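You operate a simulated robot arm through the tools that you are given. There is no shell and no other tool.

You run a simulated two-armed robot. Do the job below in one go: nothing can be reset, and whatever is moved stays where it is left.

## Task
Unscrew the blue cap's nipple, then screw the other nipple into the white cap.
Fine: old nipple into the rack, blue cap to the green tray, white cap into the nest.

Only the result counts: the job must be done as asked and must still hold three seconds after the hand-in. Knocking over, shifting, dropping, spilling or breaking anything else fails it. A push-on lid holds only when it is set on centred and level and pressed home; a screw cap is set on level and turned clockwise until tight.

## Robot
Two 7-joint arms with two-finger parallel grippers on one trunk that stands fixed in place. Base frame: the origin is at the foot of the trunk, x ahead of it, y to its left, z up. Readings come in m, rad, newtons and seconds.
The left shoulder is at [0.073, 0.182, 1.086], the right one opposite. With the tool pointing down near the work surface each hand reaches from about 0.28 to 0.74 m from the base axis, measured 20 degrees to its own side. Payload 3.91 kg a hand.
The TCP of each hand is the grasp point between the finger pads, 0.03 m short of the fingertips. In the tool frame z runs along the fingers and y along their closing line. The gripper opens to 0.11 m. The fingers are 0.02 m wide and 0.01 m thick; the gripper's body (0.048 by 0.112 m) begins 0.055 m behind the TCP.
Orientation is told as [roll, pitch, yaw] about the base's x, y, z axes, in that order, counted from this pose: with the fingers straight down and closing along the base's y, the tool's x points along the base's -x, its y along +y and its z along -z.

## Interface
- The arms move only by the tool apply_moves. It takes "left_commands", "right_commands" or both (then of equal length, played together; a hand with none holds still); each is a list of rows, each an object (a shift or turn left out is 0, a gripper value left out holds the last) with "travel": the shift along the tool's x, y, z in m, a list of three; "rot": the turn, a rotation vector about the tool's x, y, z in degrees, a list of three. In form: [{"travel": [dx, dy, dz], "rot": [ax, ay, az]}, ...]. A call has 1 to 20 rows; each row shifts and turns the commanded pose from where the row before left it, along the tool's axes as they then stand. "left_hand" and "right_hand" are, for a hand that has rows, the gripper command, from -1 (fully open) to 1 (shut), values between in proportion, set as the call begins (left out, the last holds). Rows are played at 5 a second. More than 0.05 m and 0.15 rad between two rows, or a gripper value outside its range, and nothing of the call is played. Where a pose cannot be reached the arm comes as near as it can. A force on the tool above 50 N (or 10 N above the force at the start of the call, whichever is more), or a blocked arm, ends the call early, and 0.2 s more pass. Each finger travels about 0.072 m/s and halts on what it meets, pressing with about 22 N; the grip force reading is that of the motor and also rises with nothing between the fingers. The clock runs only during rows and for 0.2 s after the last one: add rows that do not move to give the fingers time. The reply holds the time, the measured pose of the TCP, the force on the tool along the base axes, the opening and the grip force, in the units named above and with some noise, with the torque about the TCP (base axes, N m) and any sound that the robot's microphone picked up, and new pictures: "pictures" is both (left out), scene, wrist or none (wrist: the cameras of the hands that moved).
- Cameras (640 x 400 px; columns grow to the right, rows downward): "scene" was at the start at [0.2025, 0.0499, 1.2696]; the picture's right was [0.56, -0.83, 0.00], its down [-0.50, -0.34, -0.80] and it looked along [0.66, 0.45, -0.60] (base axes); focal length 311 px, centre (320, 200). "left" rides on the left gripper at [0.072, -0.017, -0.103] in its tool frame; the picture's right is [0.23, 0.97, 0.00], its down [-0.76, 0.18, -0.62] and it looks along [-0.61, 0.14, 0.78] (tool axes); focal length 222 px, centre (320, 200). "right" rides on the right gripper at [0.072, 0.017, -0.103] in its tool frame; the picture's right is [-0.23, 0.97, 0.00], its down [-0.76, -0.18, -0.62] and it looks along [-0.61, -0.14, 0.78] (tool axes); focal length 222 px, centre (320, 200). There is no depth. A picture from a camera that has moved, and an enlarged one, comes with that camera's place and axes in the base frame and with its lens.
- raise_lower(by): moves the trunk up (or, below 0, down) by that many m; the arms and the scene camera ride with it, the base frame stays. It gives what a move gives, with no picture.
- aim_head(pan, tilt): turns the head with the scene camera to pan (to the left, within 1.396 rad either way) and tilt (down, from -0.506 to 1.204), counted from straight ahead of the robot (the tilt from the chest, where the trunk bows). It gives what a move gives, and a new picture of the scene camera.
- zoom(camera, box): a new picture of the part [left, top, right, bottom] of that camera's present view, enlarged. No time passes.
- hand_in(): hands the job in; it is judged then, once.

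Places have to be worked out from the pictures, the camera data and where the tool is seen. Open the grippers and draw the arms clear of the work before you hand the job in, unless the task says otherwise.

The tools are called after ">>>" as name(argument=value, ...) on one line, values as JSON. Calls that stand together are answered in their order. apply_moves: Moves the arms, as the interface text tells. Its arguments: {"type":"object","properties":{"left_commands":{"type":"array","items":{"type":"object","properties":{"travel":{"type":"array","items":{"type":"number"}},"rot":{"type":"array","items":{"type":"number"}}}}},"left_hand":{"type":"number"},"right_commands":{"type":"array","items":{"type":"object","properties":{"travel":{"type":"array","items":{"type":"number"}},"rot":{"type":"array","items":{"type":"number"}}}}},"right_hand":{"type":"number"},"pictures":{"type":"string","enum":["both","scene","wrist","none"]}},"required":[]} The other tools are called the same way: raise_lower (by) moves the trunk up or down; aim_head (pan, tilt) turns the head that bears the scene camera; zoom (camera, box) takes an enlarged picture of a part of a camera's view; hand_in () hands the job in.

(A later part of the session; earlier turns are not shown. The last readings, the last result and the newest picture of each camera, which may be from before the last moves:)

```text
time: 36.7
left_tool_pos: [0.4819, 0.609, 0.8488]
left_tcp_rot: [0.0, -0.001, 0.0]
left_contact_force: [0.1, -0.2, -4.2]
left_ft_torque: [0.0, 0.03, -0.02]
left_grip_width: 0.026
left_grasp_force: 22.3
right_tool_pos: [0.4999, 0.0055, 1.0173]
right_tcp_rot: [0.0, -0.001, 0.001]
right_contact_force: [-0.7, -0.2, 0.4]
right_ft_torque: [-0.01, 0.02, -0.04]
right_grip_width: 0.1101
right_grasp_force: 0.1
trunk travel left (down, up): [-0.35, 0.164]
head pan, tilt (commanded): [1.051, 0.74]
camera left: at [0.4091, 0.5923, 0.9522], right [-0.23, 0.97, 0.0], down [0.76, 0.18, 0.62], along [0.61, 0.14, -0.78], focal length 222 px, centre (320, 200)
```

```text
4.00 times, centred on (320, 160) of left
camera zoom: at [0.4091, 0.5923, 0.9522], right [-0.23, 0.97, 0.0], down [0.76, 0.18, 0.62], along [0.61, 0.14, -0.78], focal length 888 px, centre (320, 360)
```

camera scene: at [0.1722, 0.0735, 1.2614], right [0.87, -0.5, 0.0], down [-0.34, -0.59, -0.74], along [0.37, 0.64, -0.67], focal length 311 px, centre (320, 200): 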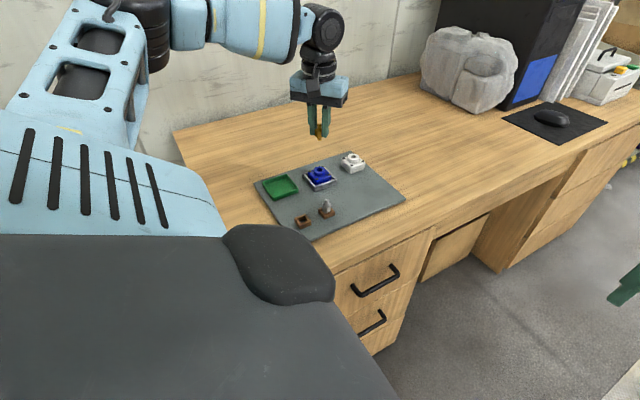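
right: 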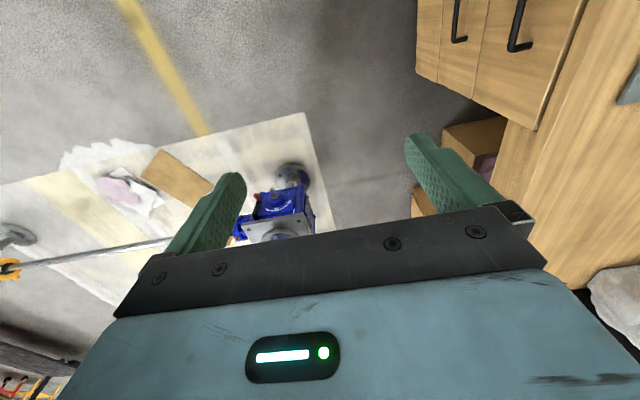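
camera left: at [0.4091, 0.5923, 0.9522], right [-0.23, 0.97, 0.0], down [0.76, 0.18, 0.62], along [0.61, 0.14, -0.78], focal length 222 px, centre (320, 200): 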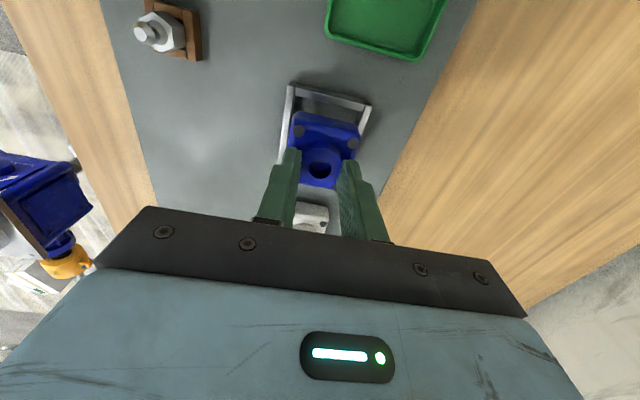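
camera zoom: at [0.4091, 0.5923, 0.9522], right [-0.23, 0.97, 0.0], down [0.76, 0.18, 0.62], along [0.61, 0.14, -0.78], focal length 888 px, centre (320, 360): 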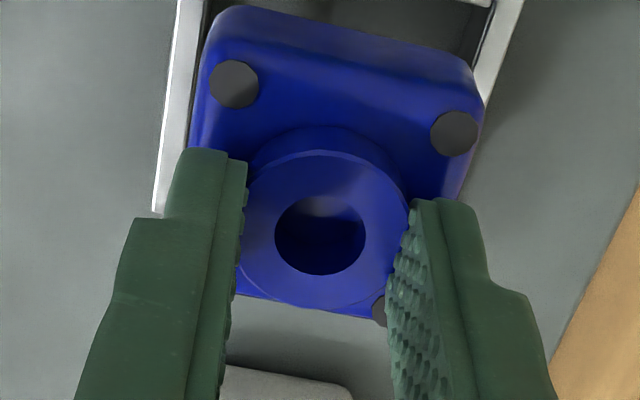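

The cap is up and level in the grip. I raise it further and take a closer scene view of the tray to locate its centre.

>>> apply_moves(left_commands=[{"travel": [0, 0, -0.02]}, {"travel": [0, 0, -0.02]}, {"travel": [0, 0, 0]}], left_hand=1, pictures="wrist")

>>> zoom(camera="scene", box=[248, 160, 312, 205])

>>> zoom(camera="left", box=[300, 0, 480, 110])

>>> zoom(camera="scene", box=[296, 150, 352, 195])

```text
time: 37.5
left_tool_pos: [0.4814, 0.6105, 0.8887]
left_tcp_rot: [-0.001, -0.001, 0.001]
left_contact_force: [0.9, -1.0, -3.9]
left_ft_torque: [0.01, -0.01, -0.03]
left_grip_width: 0.0257
left_grasp_force: 21.7
right_tool_pos: [0.499, 0.0061, 1.016]
right_tcp_rot: [0.0, 0.0, 0.0]
right_contact_force: [0.6, -1.0, 0.8]
right_ft_torque: [0.0, -0.01, -0.01]
right_grip_width: 0.1101
right_grasp_force: 0.0
trunk travel left (down, up): [-0.35, 0.164]
head pan, tilt (commanded): [1.051, 0.74]
camera left: at [0.4087, 0.5937, 0.9913], right [-0.23, 0.97, 0.0], down [0.76, 0.18, 0.62], along [0.61, 0.14, -0.78], focal length 222 px, centre (320, 200)
```

left: 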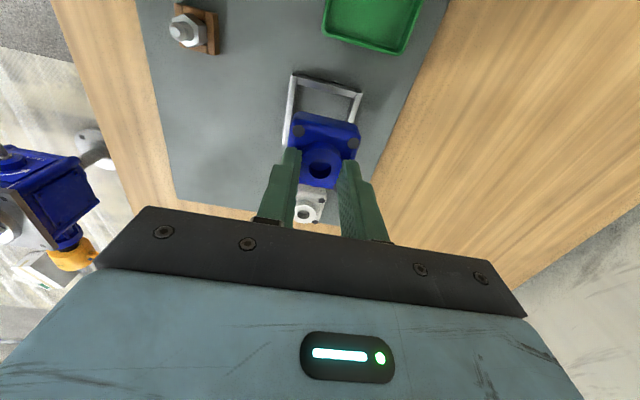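

```text
8.89 times, centred on (280, 182) of scene
camera zoom: at [0.1724, 0.0737, 1.2614], right [0.87, -0.5, 0.0], down [-0.34, -0.59, -0.74], along [0.37, 0.64, -0.67], focal length 2763 px, centre (676, 356)
```

zoom: 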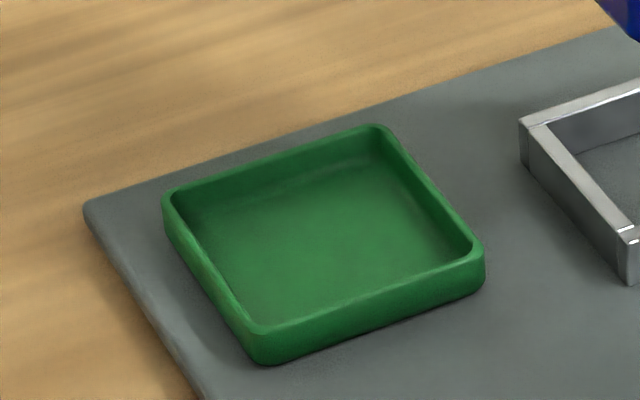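

```text
3.56 times, centred on (390, 55) of left
camera zoom: at [0.4087, 0.5937, 0.9913], right [-0.23, 0.97, 0.0], down [0.76, 0.18, 0.62], along [0.61, 0.14, -0.78], focal length 790 px, centre (71, 716)
```

zoom: 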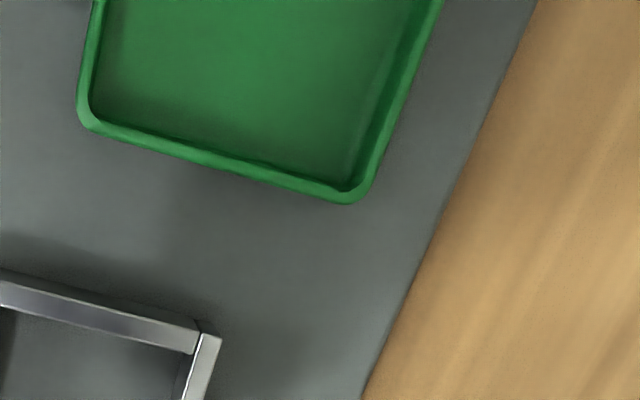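

```text
8.89 times, centred on (324, 172) of scene
camera zoom: at [0.1724, 0.0737, 1.2614], right [0.87, -0.5, 0.0], down [-0.34, -0.59, -0.74], along [0.37, 0.64, -0.67], focal length 2763 px, centre (284, 444)
```

zoom: 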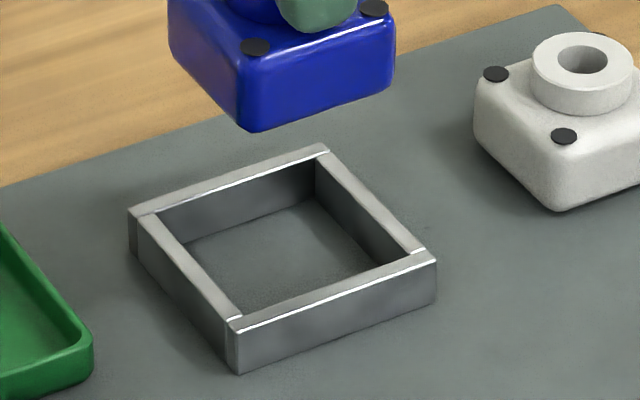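

The tray centre works out at (0.380, 0.631), rim z about 0.775. I carry the cap over it and descend to just above the tray floor level for a check.

>>> apply_moves(left_commands=[{"travel": [0.025, 0.0053, 0]}, {"travel": [0.025, 0.0053, 0]}, {"travel": [0.025, 0.0053, 0]}, {"travel": [0.025, 0.0053, 0]}, {"travel": [0, 0, 0.02]}, {"travel": [0, 0, 0.02]}, {"travel": [0, 0, 0]}, {"travel": [0, 0, 0]}], left_hand=1, pictures="wrist")

>>> zoom(camera="scene", box=[248, 150, 312, 205])

>>> zoom(camera="left", box=[260, 90, 380, 210])

```text
time: 39.3
left_tool_pos: [0.3812, 0.6303, 0.8511]
left_tcp_rot: [-0.001, 0.0, 0.003]
left_contact_force: [-0.3, 0.6, -3.5]
left_ft_torque: [-0.04, -0.01, 0.01]
left_grip_width: 0.0257
left_grasp_force: 22.2
right_tool_pos: [0.4978, 0.0063, 1.0179]
right_tcp_rot: [0.001, 0.001, 0.0]
right_contact_force: [-0.4, -0.1, 0.0]
right_ft_torque: [0.0, -0.03, 0.01]
right_grip_width: 0.1099
right_grasp_force: 0.0
trunk travel left (down, up): [-0.35, 0.164]
head pan, tilt (commanded): [1.051, 0.74]
camera left: at [0.3096, 0.6132, 0.9523], right [-0.23, 0.97, 0.0], down [0.76, 0.18, 0.62], along [0.61, 0.14, -0.78], focal length 222 px, centre (320, 200)
```

left: 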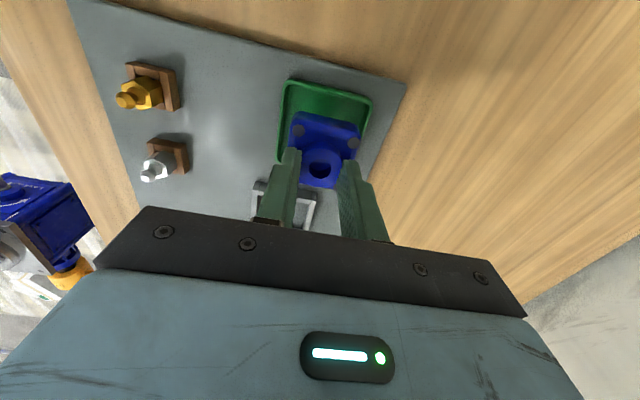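

```text
7.27 times, centred on (280, 178) of scene
camera zoom: at [0.1723, 0.0737, 1.2614], right [0.87, -0.5, 0.0], down [-0.34, -0.59, -0.74], along [0.37, 0.64, -0.67], focal length 2261 px, centre (611, 364)
```

zoom: 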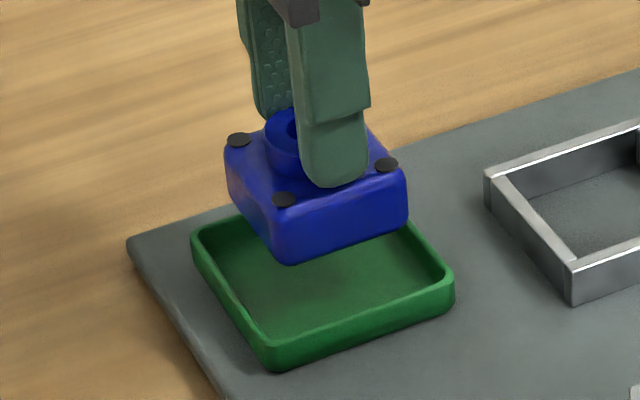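

```text
3.33 times, centred on (320, 150) of left
camera zoom: at [0.3096, 0.6132, 0.9523], right [-0.23, 0.97, 0.0], down [0.76, 0.18, 0.62], along [0.61, 0.14, -0.78], focal length 740 px, centre (320, 367)
```

zoom: 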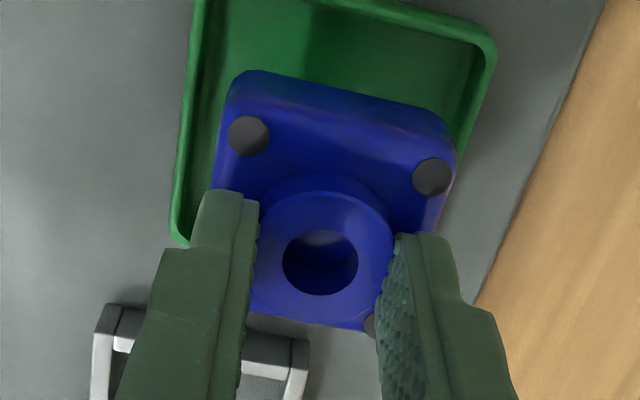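

The cap is centred over the tray. I lower it in and approach the floor in small steps.

>>> apply_moves(left_commands=[{"travel": [0, 0, 0.008]}, {"travel": [0, 0, 0.008]}, {"travel": [0, 0, 0.006]}, {"travel": [0, 0, 0.002]}, {"travel": [0, 0, 0.001]}, {"travel": [0, 0, 0]}], left_hand=1, pictures="none")

>>> zoom(camera="scene", box=[248, 150, 312, 205])

```text
time: 40.7
left_tool_pos: [0.3808, 0.6304, 0.8256]
left_tcp_rot: [0.0, -0.002, 0.0]
left_contact_force: [0.9, -0.4, -2.9]
left_ft_torque: [0.01, -0.01, 0.02]
left_grip_width: 0.0259
left_grasp_force: 22.0
right_tool_pos: [0.4981, 0.0048, 1.0162]
right_tcp_rot: [0.0, 0.0, 0.002]
right_contact_force: [-0.8, -0.2, 0.2]
right_ft_torque: [0.0, -0.01, -0.02]
right_grip_width: 0.1099
right_grasp_force: 0.1
trunk travel left (down, up): [-0.35, 0.164]
head pan, tilt (commanded): [1.051, 0.74]
```

```text
7.27 times, centred on (280, 178) of scene
camera zoom: at [0.1723, 0.0736, 1.2614], right [0.87, -0.5, 0.0], down [-0.34, -0.59, -0.74], along [0.37, 0.64, -0.67], focal length 2261 px, centre (611, 364)
```

zoom: 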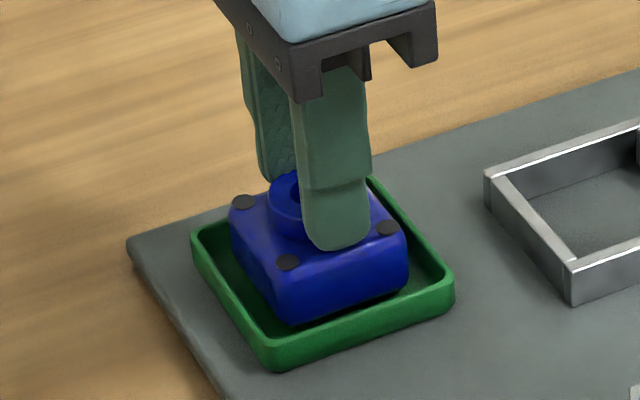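

Not clearly in contact yet. I lower two more 1 mm steps.

>>> apply_moves(left_commands=[{"travel": [0, 0, 0.001]}, {"travel": [0, 0, 0.001]}, {"travel": [0, 0, 0]}], left_hand=1, pictures="none")

>>> zoom(camera="scene", box=[248, 150, 312, 205])

```text
time: 41.5
left_tool_pos: [0.3799, 0.6308, 0.8235]
left_tcp_rot: [0.001, -0.001, 0.001]
left_contact_force: [-3.6, 0.3, 7.7]
left_ft_torque: [-0.07, 0.33, -0.09]
left_grip_width: 0.0259
left_grasp_force: 22.0
right_tool_pos: [0.4986, 0.0057, 1.017]
right_tcp_rot: [-0.001, -0.003, -0.001]
right_contact_force: [0.0, 1.0, -0.2]
right_ft_torque: [-0.03, -0.01, -0.01]
right_grip_width: 0.11
right_grasp_force: 0.1
trunk travel left (down, up): [-0.35, 0.164]
head pan, tilt (commanded): [1.051, 0.74]
```

```text
7.27 times, centred on (280, 178) of scene
camera zoom: at [0.1714, 0.0729, 1.2617], right [0.87, -0.5, 0.0], down [-0.33, -0.58, -0.74], along [0.37, 0.64, -0.67], focal length 2261 px, centre (611, 364)
```

zoom: 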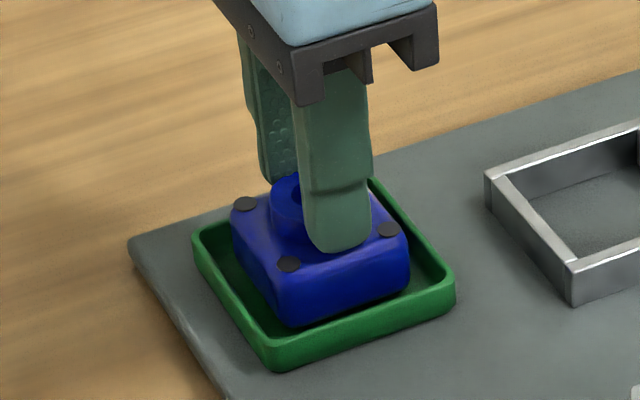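

Contact with the tray floor (7.7 N). I open the gripper and lift away.

>>> apply_moves(left_commands=[{"travel": [0, 0, -0.0005]}, {"travel": [0, 0, 0]}, {"travel": [0, 0, 0]}], left_hand=-0.1, pictures="none")

>>> apply_moves(left_commands=[{"travel": [0, 0, -0.02]}, {"travel": [0, 0, -0.03]}, {"travel": [0, 0, -0.03]}, {"travel": [0, 0, 0]}], left_hand=-0.1, pictures="wrist")

>>> zoom(camera="scene", box=[248, 150, 312, 205])

```text
time: 42.3
left_tool_pos: [0.3801, 0.6305, 0.8231]
left_tcp_rot: [0.001, 0.001, -0.001]
left_contact_force: [-0.5, 0.0, -0.5]
left_ft_torque: [0.01, -0.02, 0.0]
left_grip_width: 0.0604
left_grasp_force: 0.0
right_tool_pos: [0.4987, 0.0064, 1.0168]
right_tcp_rot: [0.001, -0.002, 0.0]
right_contact_force: [-0.3, 0.3, 0.2]
right_ft_torque: [0.02, -0.01, 0.0]
right_grip_width: 0.1099
right_grasp_force: 0.0
trunk travel left (down, up): [-0.35, 0.164]
head pan, tilt (commanded): [1.051, 0.74]
```

```text
time: 43.3
left_tool_pos: [0.3789, 0.6295, 0.9055]
left_tcp_rot: [0.001, 0.0, 0.0]
left_contact_force: [0.4, -0.5, 0.6]
left_ft_torque: [-0.02, 0.02, 0.02]
left_grip_width: 0.0605
left_grasp_force: 0.1
right_tool_pos: [0.4987, 0.006, 1.0162]
right_tcp_rot: [0.001, -0.002, -0.001]
right_contact_force: [-0.3, -0.1, -0.4]
right_ft_torque: [-0.04, -0.01, -0.04]
right_grip_width: 0.1099
right_grasp_force: 0.0
trunk travel left (down, up): [-0.35, 0.164]
head pan, tilt (commanded): [1.051, 0.74]
camera left: at [0.3077, 0.6122, 1.0076], right [-0.23, 0.97, 0.0], down [0.76, 0.18, 0.62], along [0.61, 0.14, -0.78], focal length 222 px, centre (320, 200)
```

left: 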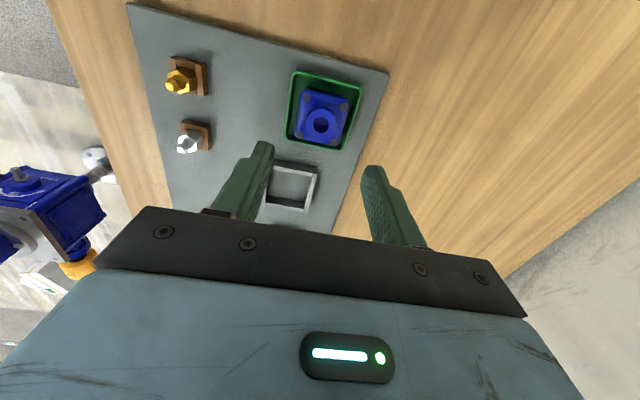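

```text
7.27 times, centred on (280, 178) of scene
camera zoom: at [0.1721, 0.0735, 1.2614], right [0.87, -0.5, 0.0], down [-0.34, -0.59, -0.74], along [0.37, 0.64, -0.67], focal length 2261 px, centre (611, 364)
```

zoom: 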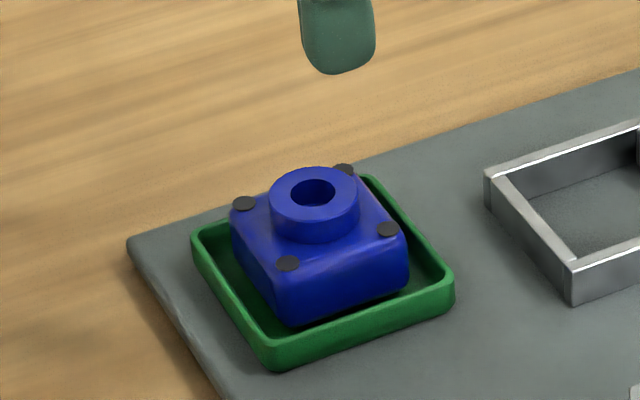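

The blue cap rests flat in the tray. Now I go over the white cap at (0.5855, 0.6154).

>>> apply_moves(left_commands=[{"travel": [-0.0342, -0.0025, 0]}, {"travel": [-0.0342, -0.0025, 0]}, {"travel": [-0.0342, -0.0025, 0]}, {"travel": [-0.0342, -0.0025, 0]}, {"travel": [-0.0342, -0.0025, 0]}, {"travel": [-0.0342, -0.0025, 0]}, {"travel": [0, 0, 0.025]}, {"travel": [0, 0, 0]}, {"travel": [0, 0, 0]}], left_hand=-0.1, pictures="wrist")

>>> zoom(camera="left", box=[270, 90, 370, 190])

```text
time: 45.3
left_tool_pos: [0.5857, 0.6141, 0.8786]
left_tcp_rot: [0.001, -0.001, -0.001]
left_contact_force: [-0.3, 1.4, 0.3]
left_ft_torque: [-0.01, 0.04, 0.03]
left_grip_width: 0.0605
left_grasp_force: 0.0
right_tool_pos: [0.4982, 0.0052, 1.0157]
right_tcp_rot: [0.0, -0.001, 0.001]
right_contact_force: [-0.2, 0.4, -0.8]
right_ft_torque: [0.01, 0.0, -0.01]
right_grip_width: 0.1101
right_grasp_force: 0.0
trunk travel left (down, up): [-0.35, 0.164]
head pan, tilt (commanded): [1.051, 0.74]
camera left: at [0.5139, 0.5975, 0.9821], right [-0.23, 0.97, 0.0], down [0.76, 0.18, 0.62], along [0.61, 0.14, -0.78], focal length 222 px, centre (320, 200)
```

left: 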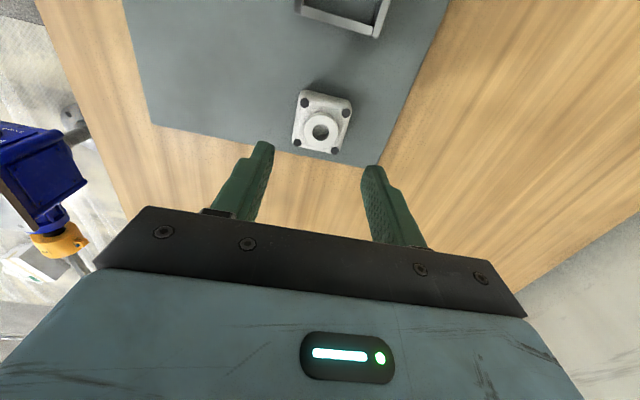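

```text
4.00 times, centred on (320, 140) of left
camera zoom: at [0.5139, 0.5975, 0.9821], right [-0.23, 0.97, 0.0], down [0.76, 0.18, 0.62], along [0.61, 0.14, -0.78], focal length 888 px, centre (320, 440)
```

zoom: 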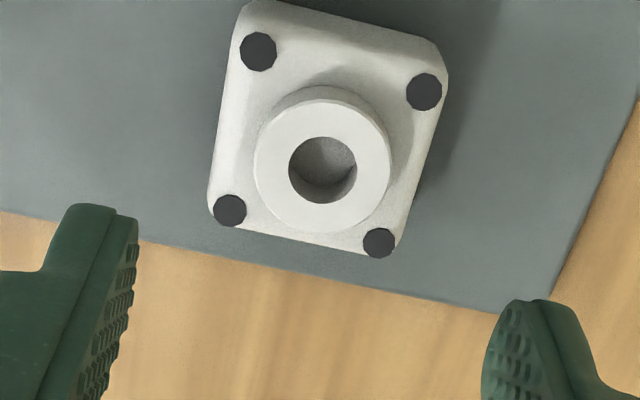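

White cap's centre measured at (0.585, 0.615), square to the tool. I descend to flank its collar.

>>> apply_moves(left_commands=[{"travel": [0.0004, 0.0006, 0]}, {"travel": [0, 0, 0.018]}, {"travel": [0, 0, 0.018]}, {"travel": [0, 0, 0.018]}, {"travel": [0, 0, 0.004]}, {"travel": [0, 0, 0]}], left_hand=-0.1, pictures="wrist")

>>> zoom(camera="left", box=[270, 110, 370, 210])

>>> zoom(camera="scene", box=[320, 120, 384, 180])

```text
time: 46.7
left_tool_pos: [0.5848, 0.6155, 0.8205]
left_tcp_rot: [0.0, 0.0, 0.001]
left_contact_force: [0.6, 0.4, -0.2]
left_ft_torque: [0.0, 0.0, 0.02]
left_grip_width: 0.0605
left_grasp_force: 0.1
right_tool_pos: [0.4983, 0.0057, 1.0162]
right_tcp_rot: [0.001, -0.003, 0.0]
right_contact_force: [-1.2, 0.3, 0.7]
right_ft_torque: [-0.01, -0.03, 0.01]
right_grip_width: 0.1099
right_grasp_force: 0.1
trunk travel left (down, up): [-0.35, 0.164]
head pan, tilt (commanded): [1.051, 0.74]
camera left: at [0.5131, 0.5984, 0.9224], right [-0.23, 0.97, 0.0], down [0.76, 0.18, 0.62], along [0.61, 0.14, -0.78], focal length 222 px, centre (320, 200)
```

left: 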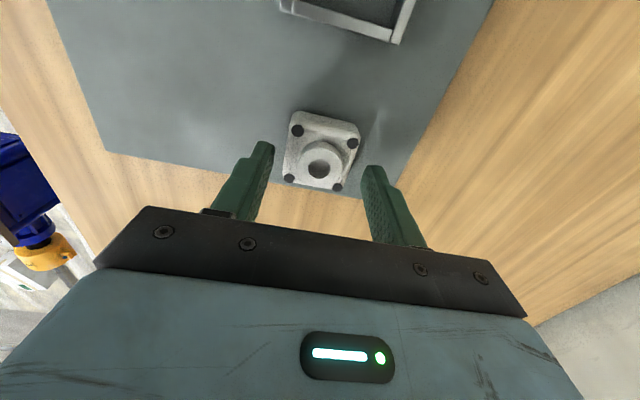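

```text
4.00 times, centred on (320, 160) of left
camera zoom: at [0.5131, 0.5984, 0.9224], right [-0.23, 0.97, 0.0], down [0.76, 0.18, 0.62], along [0.61, 0.14, -0.78], focal length 888 px, centre (320, 360)
```

zoom: 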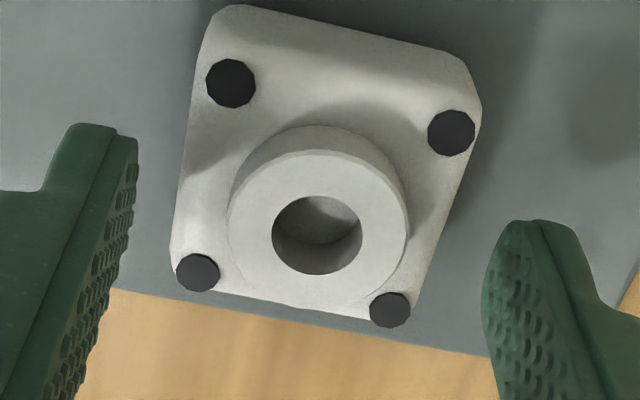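

```text
6.67 times, centred on (352, 150) of scene
camera zoom: at [0.1721, 0.0734, 1.2615], right [0.87, -0.5, 0.0], down [-0.34, -0.59, -0.74], along [0.37, 0.64, -0.67], focal length 2072 px, centre (107, 533)
```

zoom: 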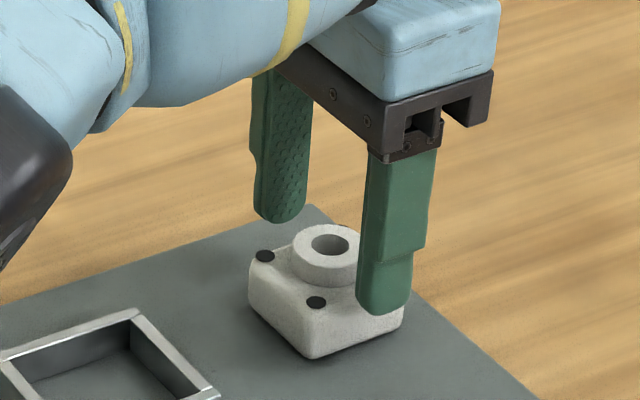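

Centred within a millimetre; I nudge and close on the white collar.

>>> apply_moves(left_commands=[{"travel": [0.0008, -0.0004, 0.0005]}, {"travel": [0, 0, 0]}], left_hand=-0.1, pictures="none")

>>> apply_moves(left_commands=[{"travel": [0, 0, 0]}, {"travel": [0, 0, 0]}, {"travel": [0, 0, 0]}, {"travel": [0, 0, 0]}], left_hand=1, pictures="wrist")

>>> zoom(camera="left", box=[270, 110, 370, 210])

```text
time: 47.3
left_tool_pos: [0.5852, 0.6165, 0.8212]
left_tcp_rot: [0.0, 0.001, 0.0]
left_contact_force: [0.0, -0.2, -0.1]
left_ft_torque: [-0.02, -0.03, 0.02]
left_grip_width: 0.0609
left_grasp_force: 0.0
right_tool_pos: [0.4984, 0.0062, 1.0169]
right_tcp_rot: [0.0, -0.001, -0.001]
right_contact_force: [0.6, -0.7, -0.3]
right_ft_torque: [-0.01, 0.0, -0.04]
right_grip_width: 0.1102
right_grasp_force: 0.1
trunk travel left (down, up): [-0.35, 0.164]
head pan, tilt (commanded): [1.051, 0.74]
```

```text
time: 48.3
left_tool_pos: [0.5842, 0.6148, 0.8206]
left_tcp_rot: [0.001, 0.0, 0.0]
left_contact_force: [0.6, 0.3, -0.5]
left_ft_torque: [0.02, 0.04, 0.02]
left_grip_width: 0.0257
left_grasp_force: 21.8
right_tool_pos: [0.4991, 0.0063, 1.0165]
right_tcp_rot: [0.001, -0.002, 0.001]
right_contact_force: [-0.5, 0.2, -1.2]
right_ft_torque: [0.01, -0.01, 0.01]
right_grip_width: 0.1101
right_grasp_force: 0.1
trunk travel left (down, up): [-0.35, 0.164]
head pan, tilt (commanded): [1.051, 0.74]
camera left: at [0.5124, 0.5979, 0.9223], right [-0.23, 0.97, 0.0], down [0.76, 0.18, 0.62], along [0.61, 0.14, -0.78], focal length 222 px, centre (320, 200)
```

left: 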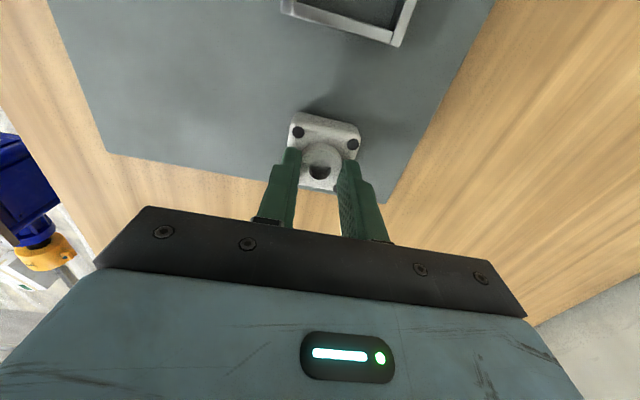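

```text
4.00 times, centred on (320, 160) of left
camera zoom: at [0.5124, 0.5979, 0.9223], right [-0.23, 0.97, 0.0], down [0.76, 0.18, 0.62], along [0.61, 0.14, -0.78], focal length 888 px, centre (320, 360)
```

zoom: 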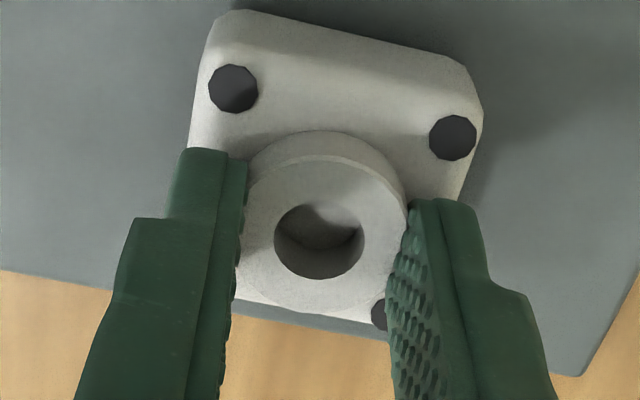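

Gripped at 25.7 mm just like the blue one. I lift the white cap straight up high enough that the wrist camera sees the whole empty nest.

>>> apply_moves(left_commands=[{"travel": [0, 0, -0.004]}, {"travel": [0, 0, -0.01]}, {"travel": [0, 0, -0.025]}, {"travel": [0, 0, -0.035]}, {"travel": [0, 0, -0.036]}, {"travel": [0, 0, 0]}, {"travel": [0, 0, 0]}], left_hand=1, pictures="wrist")

>>> zoom(camera="left", box=[280, 0, 400, 75])

>>> zoom(camera="scene", box=[300, 90, 380, 190])

```text
time: 49.9
left_tool_pos: [0.5866, 0.6153, 0.9299]
left_tcp_rot: [0.0, 0.0, 0.001]
left_contact_force: [0.2, -0.2, -4.2]
left_ft_torque: [0.0, 0.02, 0.01]
left_grip_width: 0.0258
left_grasp_force: 21.9
right_tool_pos: [0.4991, 0.0056, 1.0171]
right_tcp_rot: [-0.001, 0.0, 0.001]
right_contact_force: [-0.3, -0.2, -0.3]
right_ft_torque: [0.05, -0.01, -0.01]
right_grip_width: 0.11
right_grasp_force: 0.0
trunk travel left (down, up): [-0.35, 0.164]
head pan, tilt (commanded): [1.051, 0.74]
camera left: at [0.514, 0.5993, 1.0331], right [-0.23, 0.97, 0.0], down [0.76, 0.18, 0.62], along [0.61, 0.14, -0.78], focal length 222 px, centre (320, 200)
```

left: 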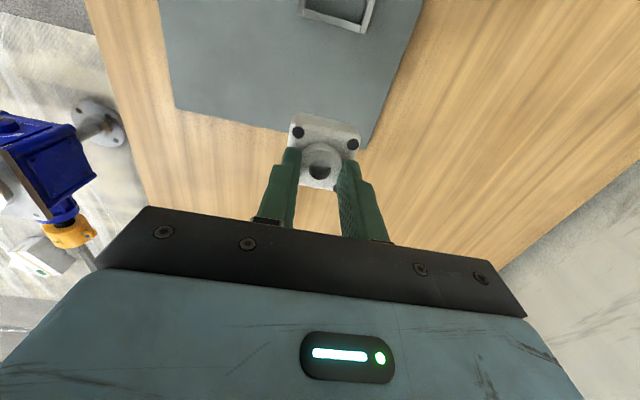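

```text
5.33 times, centred on (340, 38) of left
camera zoom: at [0.514, 0.5993, 1.0331], right [-0.23, 0.97, 0.0], down [0.76, 0.18, 0.62], along [0.61, 0.14, -0.78], focal length 1185 px, centre (213, 1067)
```

zoom: 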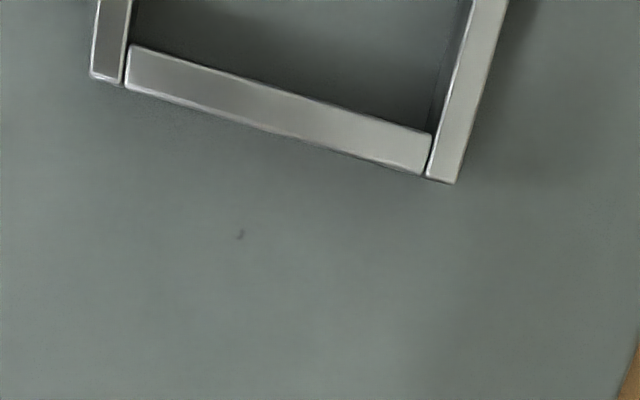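

```text
4.00 times, centred on (340, 140) of scene
camera zoom: at [0.1722, 0.0734, 1.2614], right [0.87, -0.5, 0.0], down [-0.34, -0.59, -0.74], along [0.37, 0.64, -0.67], focal length 1244 px, centre (240, 440)
```

zoom: 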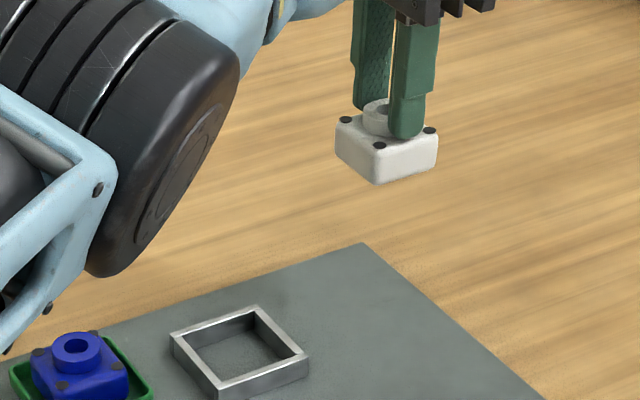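

Nest inner opening measures about 51 mm square, centred near (0.4805, 0.610). I bring the white cap over it and stop ~8 mm above the nest to compare with how the blue cap looked there.

>>> apply_moves(left_commands=[{"travel": [0.0264, -0.00125, 0]}, {"travel": [0.0264, -0.00125, 0]}, {"travel": [0.0264, -0.00125, 0]}, {"travel": [0.0264, -0.00125, 0]}, {"travel": [0, 0, 0.027]}, {"travel": [0, 0, 0.027]}, {"travel": [0, 0, 0.025]}, {"travel": [0, 0, 0]}, {"travel": [0, 0, 0]}], left_hand=1, pictures="wrist")

>>> zoom(camera="left", box=[270, 75, 370, 175])

>>> zoom(camera="scene", box=[290, 140, 354, 200])

```text
time: 51.9
left_tool_pos: [0.4793, 0.611, 0.85]
left_tcp_rot: [0.0, 0.0, 0.0]
left_contact_force: [-0.1, 0.3, -3.6]
left_ft_torque: [0.02, 0.02, -0.03]
left_grip_width: 0.0258
left_grasp_force: 22.4
right_tool_pos: [0.4989, 0.0059, 1.015]
right_tcp_rot: [0.0, 0.001, 0.0]
right_contact_force: [0.5, 0.2, -0.5]
right_ft_torque: [0.03, 0.02, -0.01]
right_grip_width: 0.1101
right_grasp_force: 0.0
trunk travel left (down, up): [-0.35, 0.164]
head pan, tilt (commanded): [1.051, 0.74]
camera left: at [0.4074, 0.5948, 0.9524], right [-0.23, 0.97, 0.0], down [0.76, 0.18, 0.62], along [0.61, 0.14, -0.78], focal length 222 px, centre (320, 200)
```

left: 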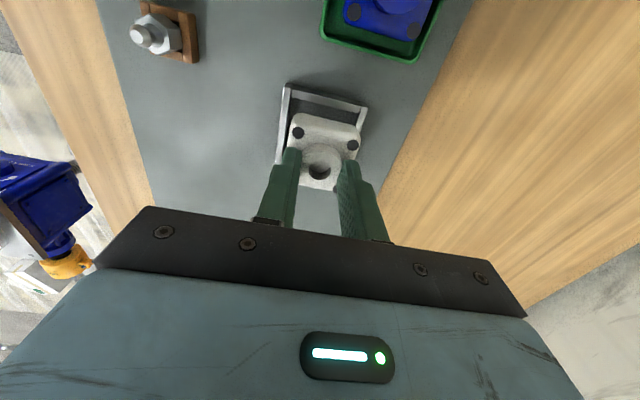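

```text
4.00 times, centred on (320, 125) of left
camera zoom: at [0.4074, 0.5948, 0.9524], right [-0.23, 0.97, 0.0], down [0.76, 0.18, 0.62], along [0.61, 0.14, -0.78], focal length 888 px, centre (320, 500)
```

zoom: 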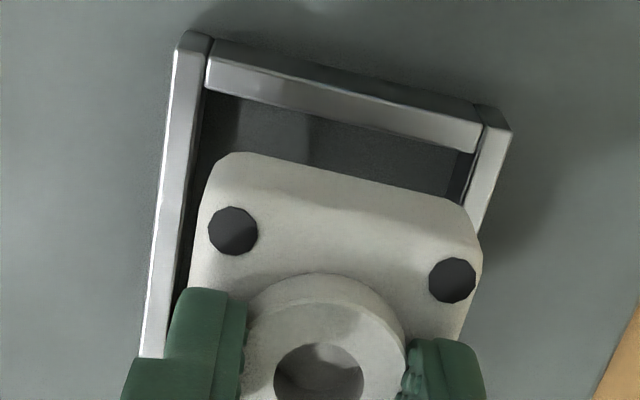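

```text
6.67 times, centred on (322, 170) of scene
camera zoom: at [0.1725, 0.0737, 1.2614], right [0.87, -0.5, 0.0], down [-0.34, -0.59, -0.74], along [0.37, 0.64, -0.67], focal length 2072 px, centre (307, 400)
```

zoom: 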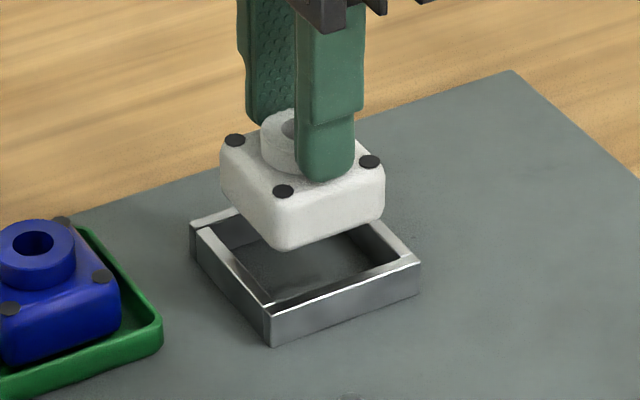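

The wrist image puts the cap centre about 2 mm too far in +y relative to the nest opening (scene view agrees). I shift −2.3 mm in y and recheck.

>>> apply_moves(left_commands=[{"travel": [0.0005, -0.0023, 0]}, {"travel": [0, 0, 0.005]}, {"travel": [0, 0, 0]}, {"travel": [0, 0, 0]}], left_hand=1, pictures="wrist")

>>> zoom(camera="left", box=[270, 75, 370, 175])

>>> zoom(camera="scene", box=[290, 140, 354, 200])

```text
time: 52.9
left_tool_pos: [0.4796, 0.6097, 0.8463]
left_tcp_rot: [-0.001, 0.0, 0.001]
left_contact_force: [0.6, -0.4, -3.7]
left_ft_torque: [0.0, 0.02, -0.01]
left_grip_width: 0.0257
left_grasp_force: 22.0
right_tool_pos: [0.499, 0.0055, 1.0169]
right_tcp_rot: [-0.001, 0.0, 0.0]
right_contact_force: [1.1, 0.0, 0.1]
right_ft_torque: [0.0, 0.01, -0.01]
right_grip_width: 0.1099
right_grasp_force: 0.1
trunk travel left (down, up): [-0.35, 0.164]
head pan, tilt (commanded): [1.051, 0.74]
camera left: at [0.4074, 0.5922, 0.948], right [-0.23, 0.97, 0.0], down [0.76, 0.18, 0.62], along [0.61, 0.14, -0.78], focal length 222 px, centre (320, 200)
```

left: 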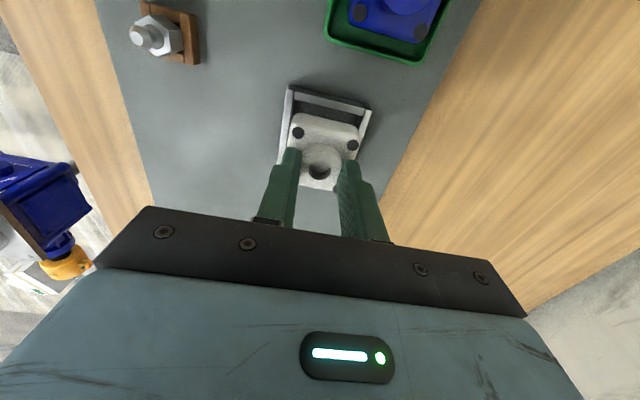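

```text
4.00 times, centred on (320, 125) of left
camera zoom: at [0.4074, 0.5922, 0.948], right [-0.23, 0.97, 0.0], down [0.76, 0.18, 0.62], along [0.61, 0.14, -0.78], focal length 888 px, centre (320, 500)
```

zoom: 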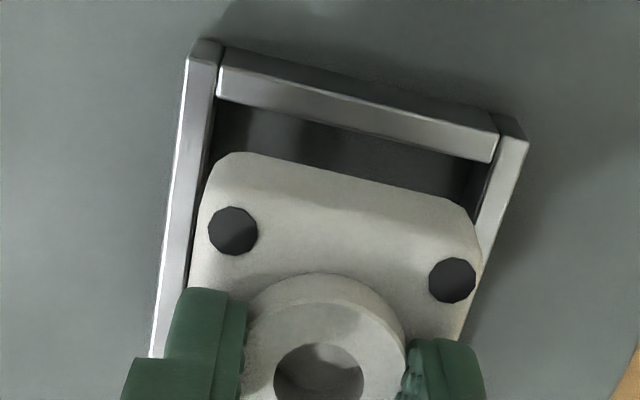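

```text
6.67 times, centred on (322, 170) of scene
camera zoom: at [0.1723, 0.0737, 1.2614], right [0.87, -0.5, 0.0], down [-0.34, -0.59, -0.74], along [0.37, 0.64, -0.67], focal length 2072 px, centre (307, 400)
```

zoom: 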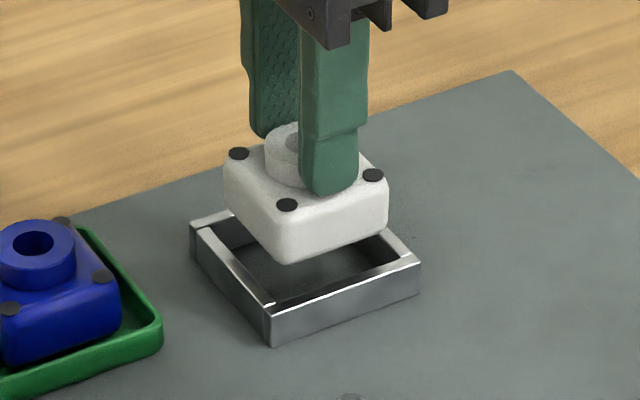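

The cap now lies on the same track the blue one had and is centred within 1 mm. I lower it into the nest in small steps, checking force.

>>> apply_moves(left_commands=[{"travel": [0.0005, 0.0003, 0.003]}, {"travel": [0, 0, 0.003]}, {"travel": [0, 0, 0.003]}, {"travel": [0, 0, 0.002]}, {"travel": [0, 0, 0]}], left_hand=1, pictures="none")

>>> zoom(camera="left", box=[270, 75, 370, 175])

>>> zoom(camera="scene", box=[290, 140, 354, 200])

```text
time: 54.1
left_tool_pos: [0.4786, 0.6092, 0.8351]
left_tcp_rot: [-0.002, 0.001, 0.001]
left_contact_force: [0.2, -0.2, -3.3]
left_ft_torque: [-0.04, 0.02, 0.01]
left_grip_width: 0.0257
left_grasp_force: 22.0
right_tool_pos: [0.4995, 0.0058, 1.0172]
right_tcp_rot: [-0.001, 0.0, 0.0]
right_contact_force: [-1.1, 0.2, -1.0]
right_ft_torque: [0.0, -0.03, -0.01]
right_grip_width: 0.1098
right_grasp_force: 0.1
trunk travel left (down, up): [-0.35, 0.164]
head pan, tilt (commanded): [1.051, 0.74]
```

```text
4.00 times, centred on (320, 125) of left
camera zoom: at [0.4063, 0.592, 0.9368], right [-0.23, 0.97, 0.0], down [0.76, 0.18, 0.62], along [0.61, 0.14, -0.78], focal length 888 px, centre (320, 500)
```

zoom: 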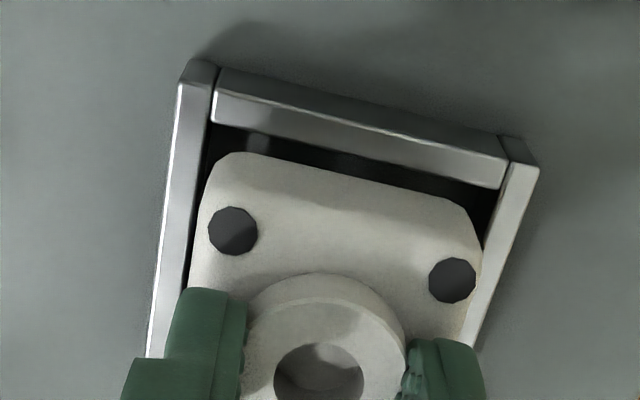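

```text
6.67 times, centred on (322, 170) of scene
camera zoom: at [0.1723, 0.0736, 1.2614], right [0.87, -0.5, 0.0], down [-0.34, -0.59, -0.74], along [0.37, 0.64, -0.67], focal length 2072 px, centre (307, 400)
```

zoom: 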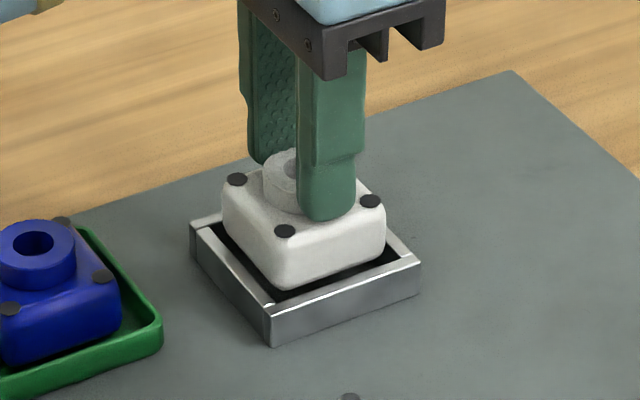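

The block is entering the nest with no side force. I keep lowering.

>>> apply_moves(left_commands=[{"travel": [0, 0.0003, 0.003]}, {"travel": [0, 0, 0.003]}, {"travel": [0, 0, 0.003]}, {"travel": [0, 0, 0.002]}, {"travel": [0, 0, 0.001]}, {"travel": [0, 0, 0]}], left_hand=1, pictures="none")

>>> zoom(camera="scene", box=[290, 140, 354, 200])

```text
time: 55.5
left_tool_pos: [0.4783, 0.6088, 0.8221]
left_tcp_rot: [0.0, -0.001, 0.0]
left_contact_force: [-0.3, -0.6, -4.0]
left_ft_torque: [-0.01, 0.03, 0.0]
left_grip_width: 0.0257
left_grasp_force: 22.2
right_tool_pos: [0.4983, 0.0067, 1.0157]
right_tcp_rot: [0.0, -0.001, -0.001]
right_contact_force: [0.2, 0.0, -0.6]
right_ft_torque: [-0.01, 0.02, 0.0]
right_grip_width: 0.1099
right_grasp_force: 0.1
trunk travel left (down, up): [-0.35, 0.164]
head pan, tilt (commanded): [1.051, 0.74]
```

```text
6.67 times, centred on (322, 170) of scene
camera zoom: at [0.1723, 0.0736, 1.2614], right [0.87, -0.5, 0.0], down [-0.34, -0.59, -0.74], along [0.37, 0.64, -0.67], focal length 2072 px, centre (307, 400)
```

zoom: 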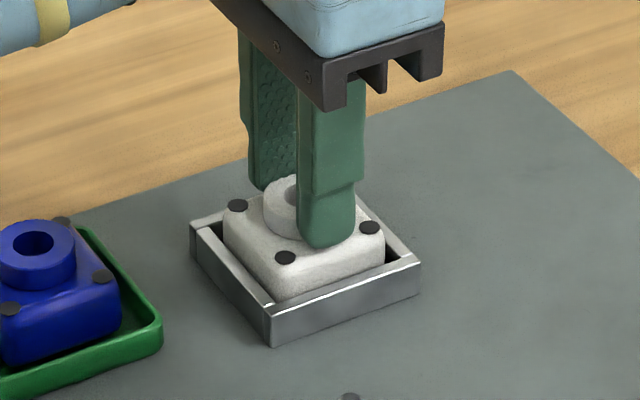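

Still hanging free with its full weight on the hand. Two more 1 mm steps to reach the mat.

>>> apply_moves(left_commands=[{"travel": [0, 0, 0.001]}, {"travel": [0, 0, 0.0007]}, {"travel": [0, 0, 0]}], left_hand=1, pictures="none")

```text
time: 56.3
left_tool_pos: [0.4784, 0.6091, 0.8197]
left_tcp_rot: [-0.001, 0.001, -0.001]
left_contact_force: [-0.2, 0.4, -4.4]
left_ft_torque: [0.01, 0.02, 0.03]
left_grip_width: 0.0258
left_grasp_force: 21.8
right_tool_pos: [0.4982, 0.0065, 1.0171]
right_tcp_rot: [0.0, -0.001, -0.001]
right_contact_force: [-0.3, 0.5, -0.7]
right_ft_torque: [0.02, -0.02, 0.02]
right_grip_width: 0.1101
right_grasp_force: 0.0
trunk travel left (down, up): [-0.35, 0.164]
head pan, tilt (commanded): [1.051, 0.74]
```

The cap still hangs; I go on another 1.5 mm in half-millimetre steps.

>>> apply_moves(left_commands=[{"travel": [0, 0, 0.0005]}, {"travel": [0, 0, 0.0005]}, {"travel": [0, 0, 0.0005]}, {"travel": [0, 0, 0]}], left_hand=1, pictures="none")

```text
time: 57.3
left_tool_pos: [0.4766, 0.6083, 0.8199]
left_tcp_rot: [0.0, -0.001, 0.001]
left_contact_force: [1.0, 2.7, 0.2]
left_ft_torque: [0.0, 0.03, -0.04]
left_grip_width: 0.0259
left_grasp_force: 22.1
right_tool_pos: [0.4985, 0.005, 1.0168]
right_tcp_rot: [0.001, -0.002, 0.0]
right_contact_force: [0.1, -0.4, 0.4]
right_ft_torque: [-0.01, 0.0, -0.02]
right_grip_width: 0.1098
right_grasp_force: 0.0
trunk travel left (down, up): [-0.35, 0.164]
head pan, tilt (commanded): [1.051, 0.74]
```

The weight is now carried by the mat. I release and lift clear to inspect the seating.

>>> apply_moves(left_commands=[{"travel": [0, 0, 0]}, {"travel": [0, 0, 0]}, {"travel": [0, 0, 0]}], left_hand=-0.1, pictures="none")

>>> apply_moves(left_commands=[{"travel": [0, 0, -0.02]}, {"travel": [0, 0, -0.03]}, {"travel": [0, 0, -0.03]}, {"travel": [0, 0, 0]}, {"travel": [0, 0, 0]}], left_hand=-0.1, pictures="wrist")

>>> zoom(camera="scene", box=[290, 140, 354, 200])

>>> zoom(camera="left", box=[270, 70, 370, 170])

```text
time: 58.1
left_tool_pos: [0.4777, 0.6089, 0.8193]
left_tcp_rot: [-0.001, -0.001, 0.0]
left_contact_force: [0.2, 0.0, 0.2]
left_ft_torque: [0.0, 0.04, 0.02]
left_grip_width: 0.0604
left_grasp_force: 0.1
right_tool_pos: [0.4983, 0.0067, 1.0165]
right_tcp_rot: [0.001, -0.002, -0.001]
right_contact_force: [0.0, -0.1, -0.1]
right_ft_torque: [-0.02, -0.04, 0.03]
right_grip_width: 0.1098
right_grasp_force: 0.0
trunk travel left (down, up): [-0.35, 0.164]
head pan, tilt (commanded): [1.051, 0.74]
```

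```text
time: 59.3
left_tool_pos: [0.4764, 0.6094, 0.9005]
left_tcp_rot: [-0.001, 0.0, 0.001]
left_contact_force: [0.7, 0.0, -0.7]
left_ft_torque: [-0.02, 0.01, -0.02]
left_grip_width: 0.0603
left_grasp_force: 0.0
right_tool_pos: [0.4969, 0.0045, 1.0162]
right_tcp_rot: [0.0, -0.002, 0.0]
right_contact_force: [-0.6, -0.5, 0.1]
right_ft_torque: [-0.02, 0.02, 0.04]
right_grip_width: 0.1103
right_grasp_force: 0.1
trunk travel left (down, up): [-0.35, 0.164]
head pan, tilt (commanded): [1.051, 0.74]
camera left: at [0.4059, 0.5916, 1.0017], right [-0.23, 0.97, 0.0], down [0.76, 0.18, 0.62], along [0.61, 0.14, -0.78], focal length 222 px, centre (320, 200)
```

left: 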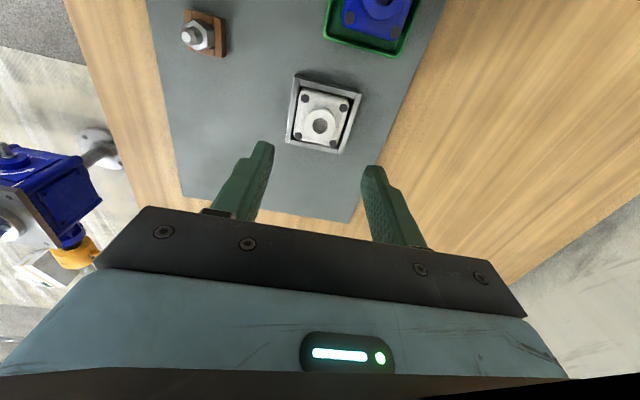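

```text
6.67 times, centred on (322, 170) of scene
camera zoom: at [0.172, 0.0732, 1.2615], right [0.87, -0.5, 0.0], down [-0.34, -0.59, -0.74], along [0.37, 0.64, -0.67], focal length 2072 px, centre (307, 400)
```

zoom: 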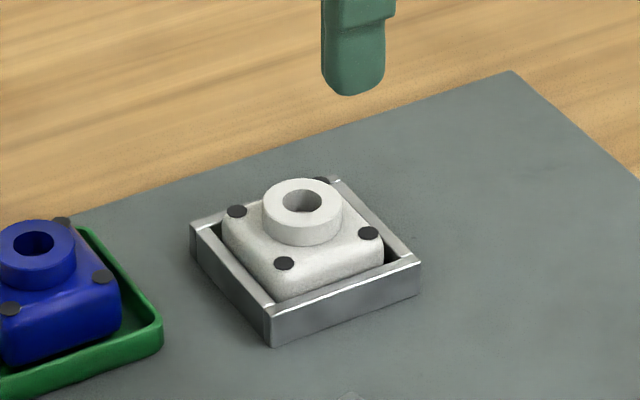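

```text
4.00 times, centred on (320, 120) of left
camera zoom: at [0.4059, 0.5916, 1.0017], right [-0.23, 0.97, 0.0], down [0.76, 0.18, 0.62], along [0.61, 0.14, -0.78], focal length 888 px, centre (320, 520)
```

zoom: 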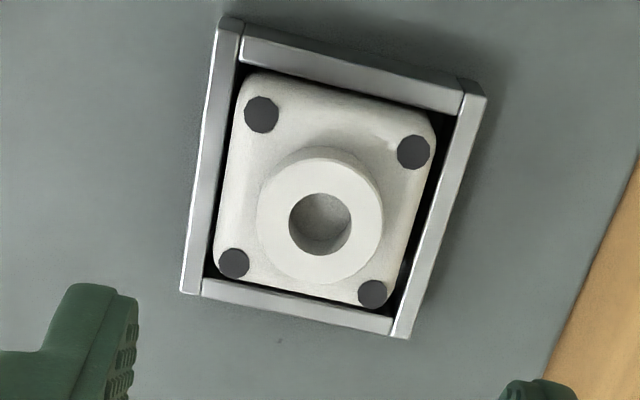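

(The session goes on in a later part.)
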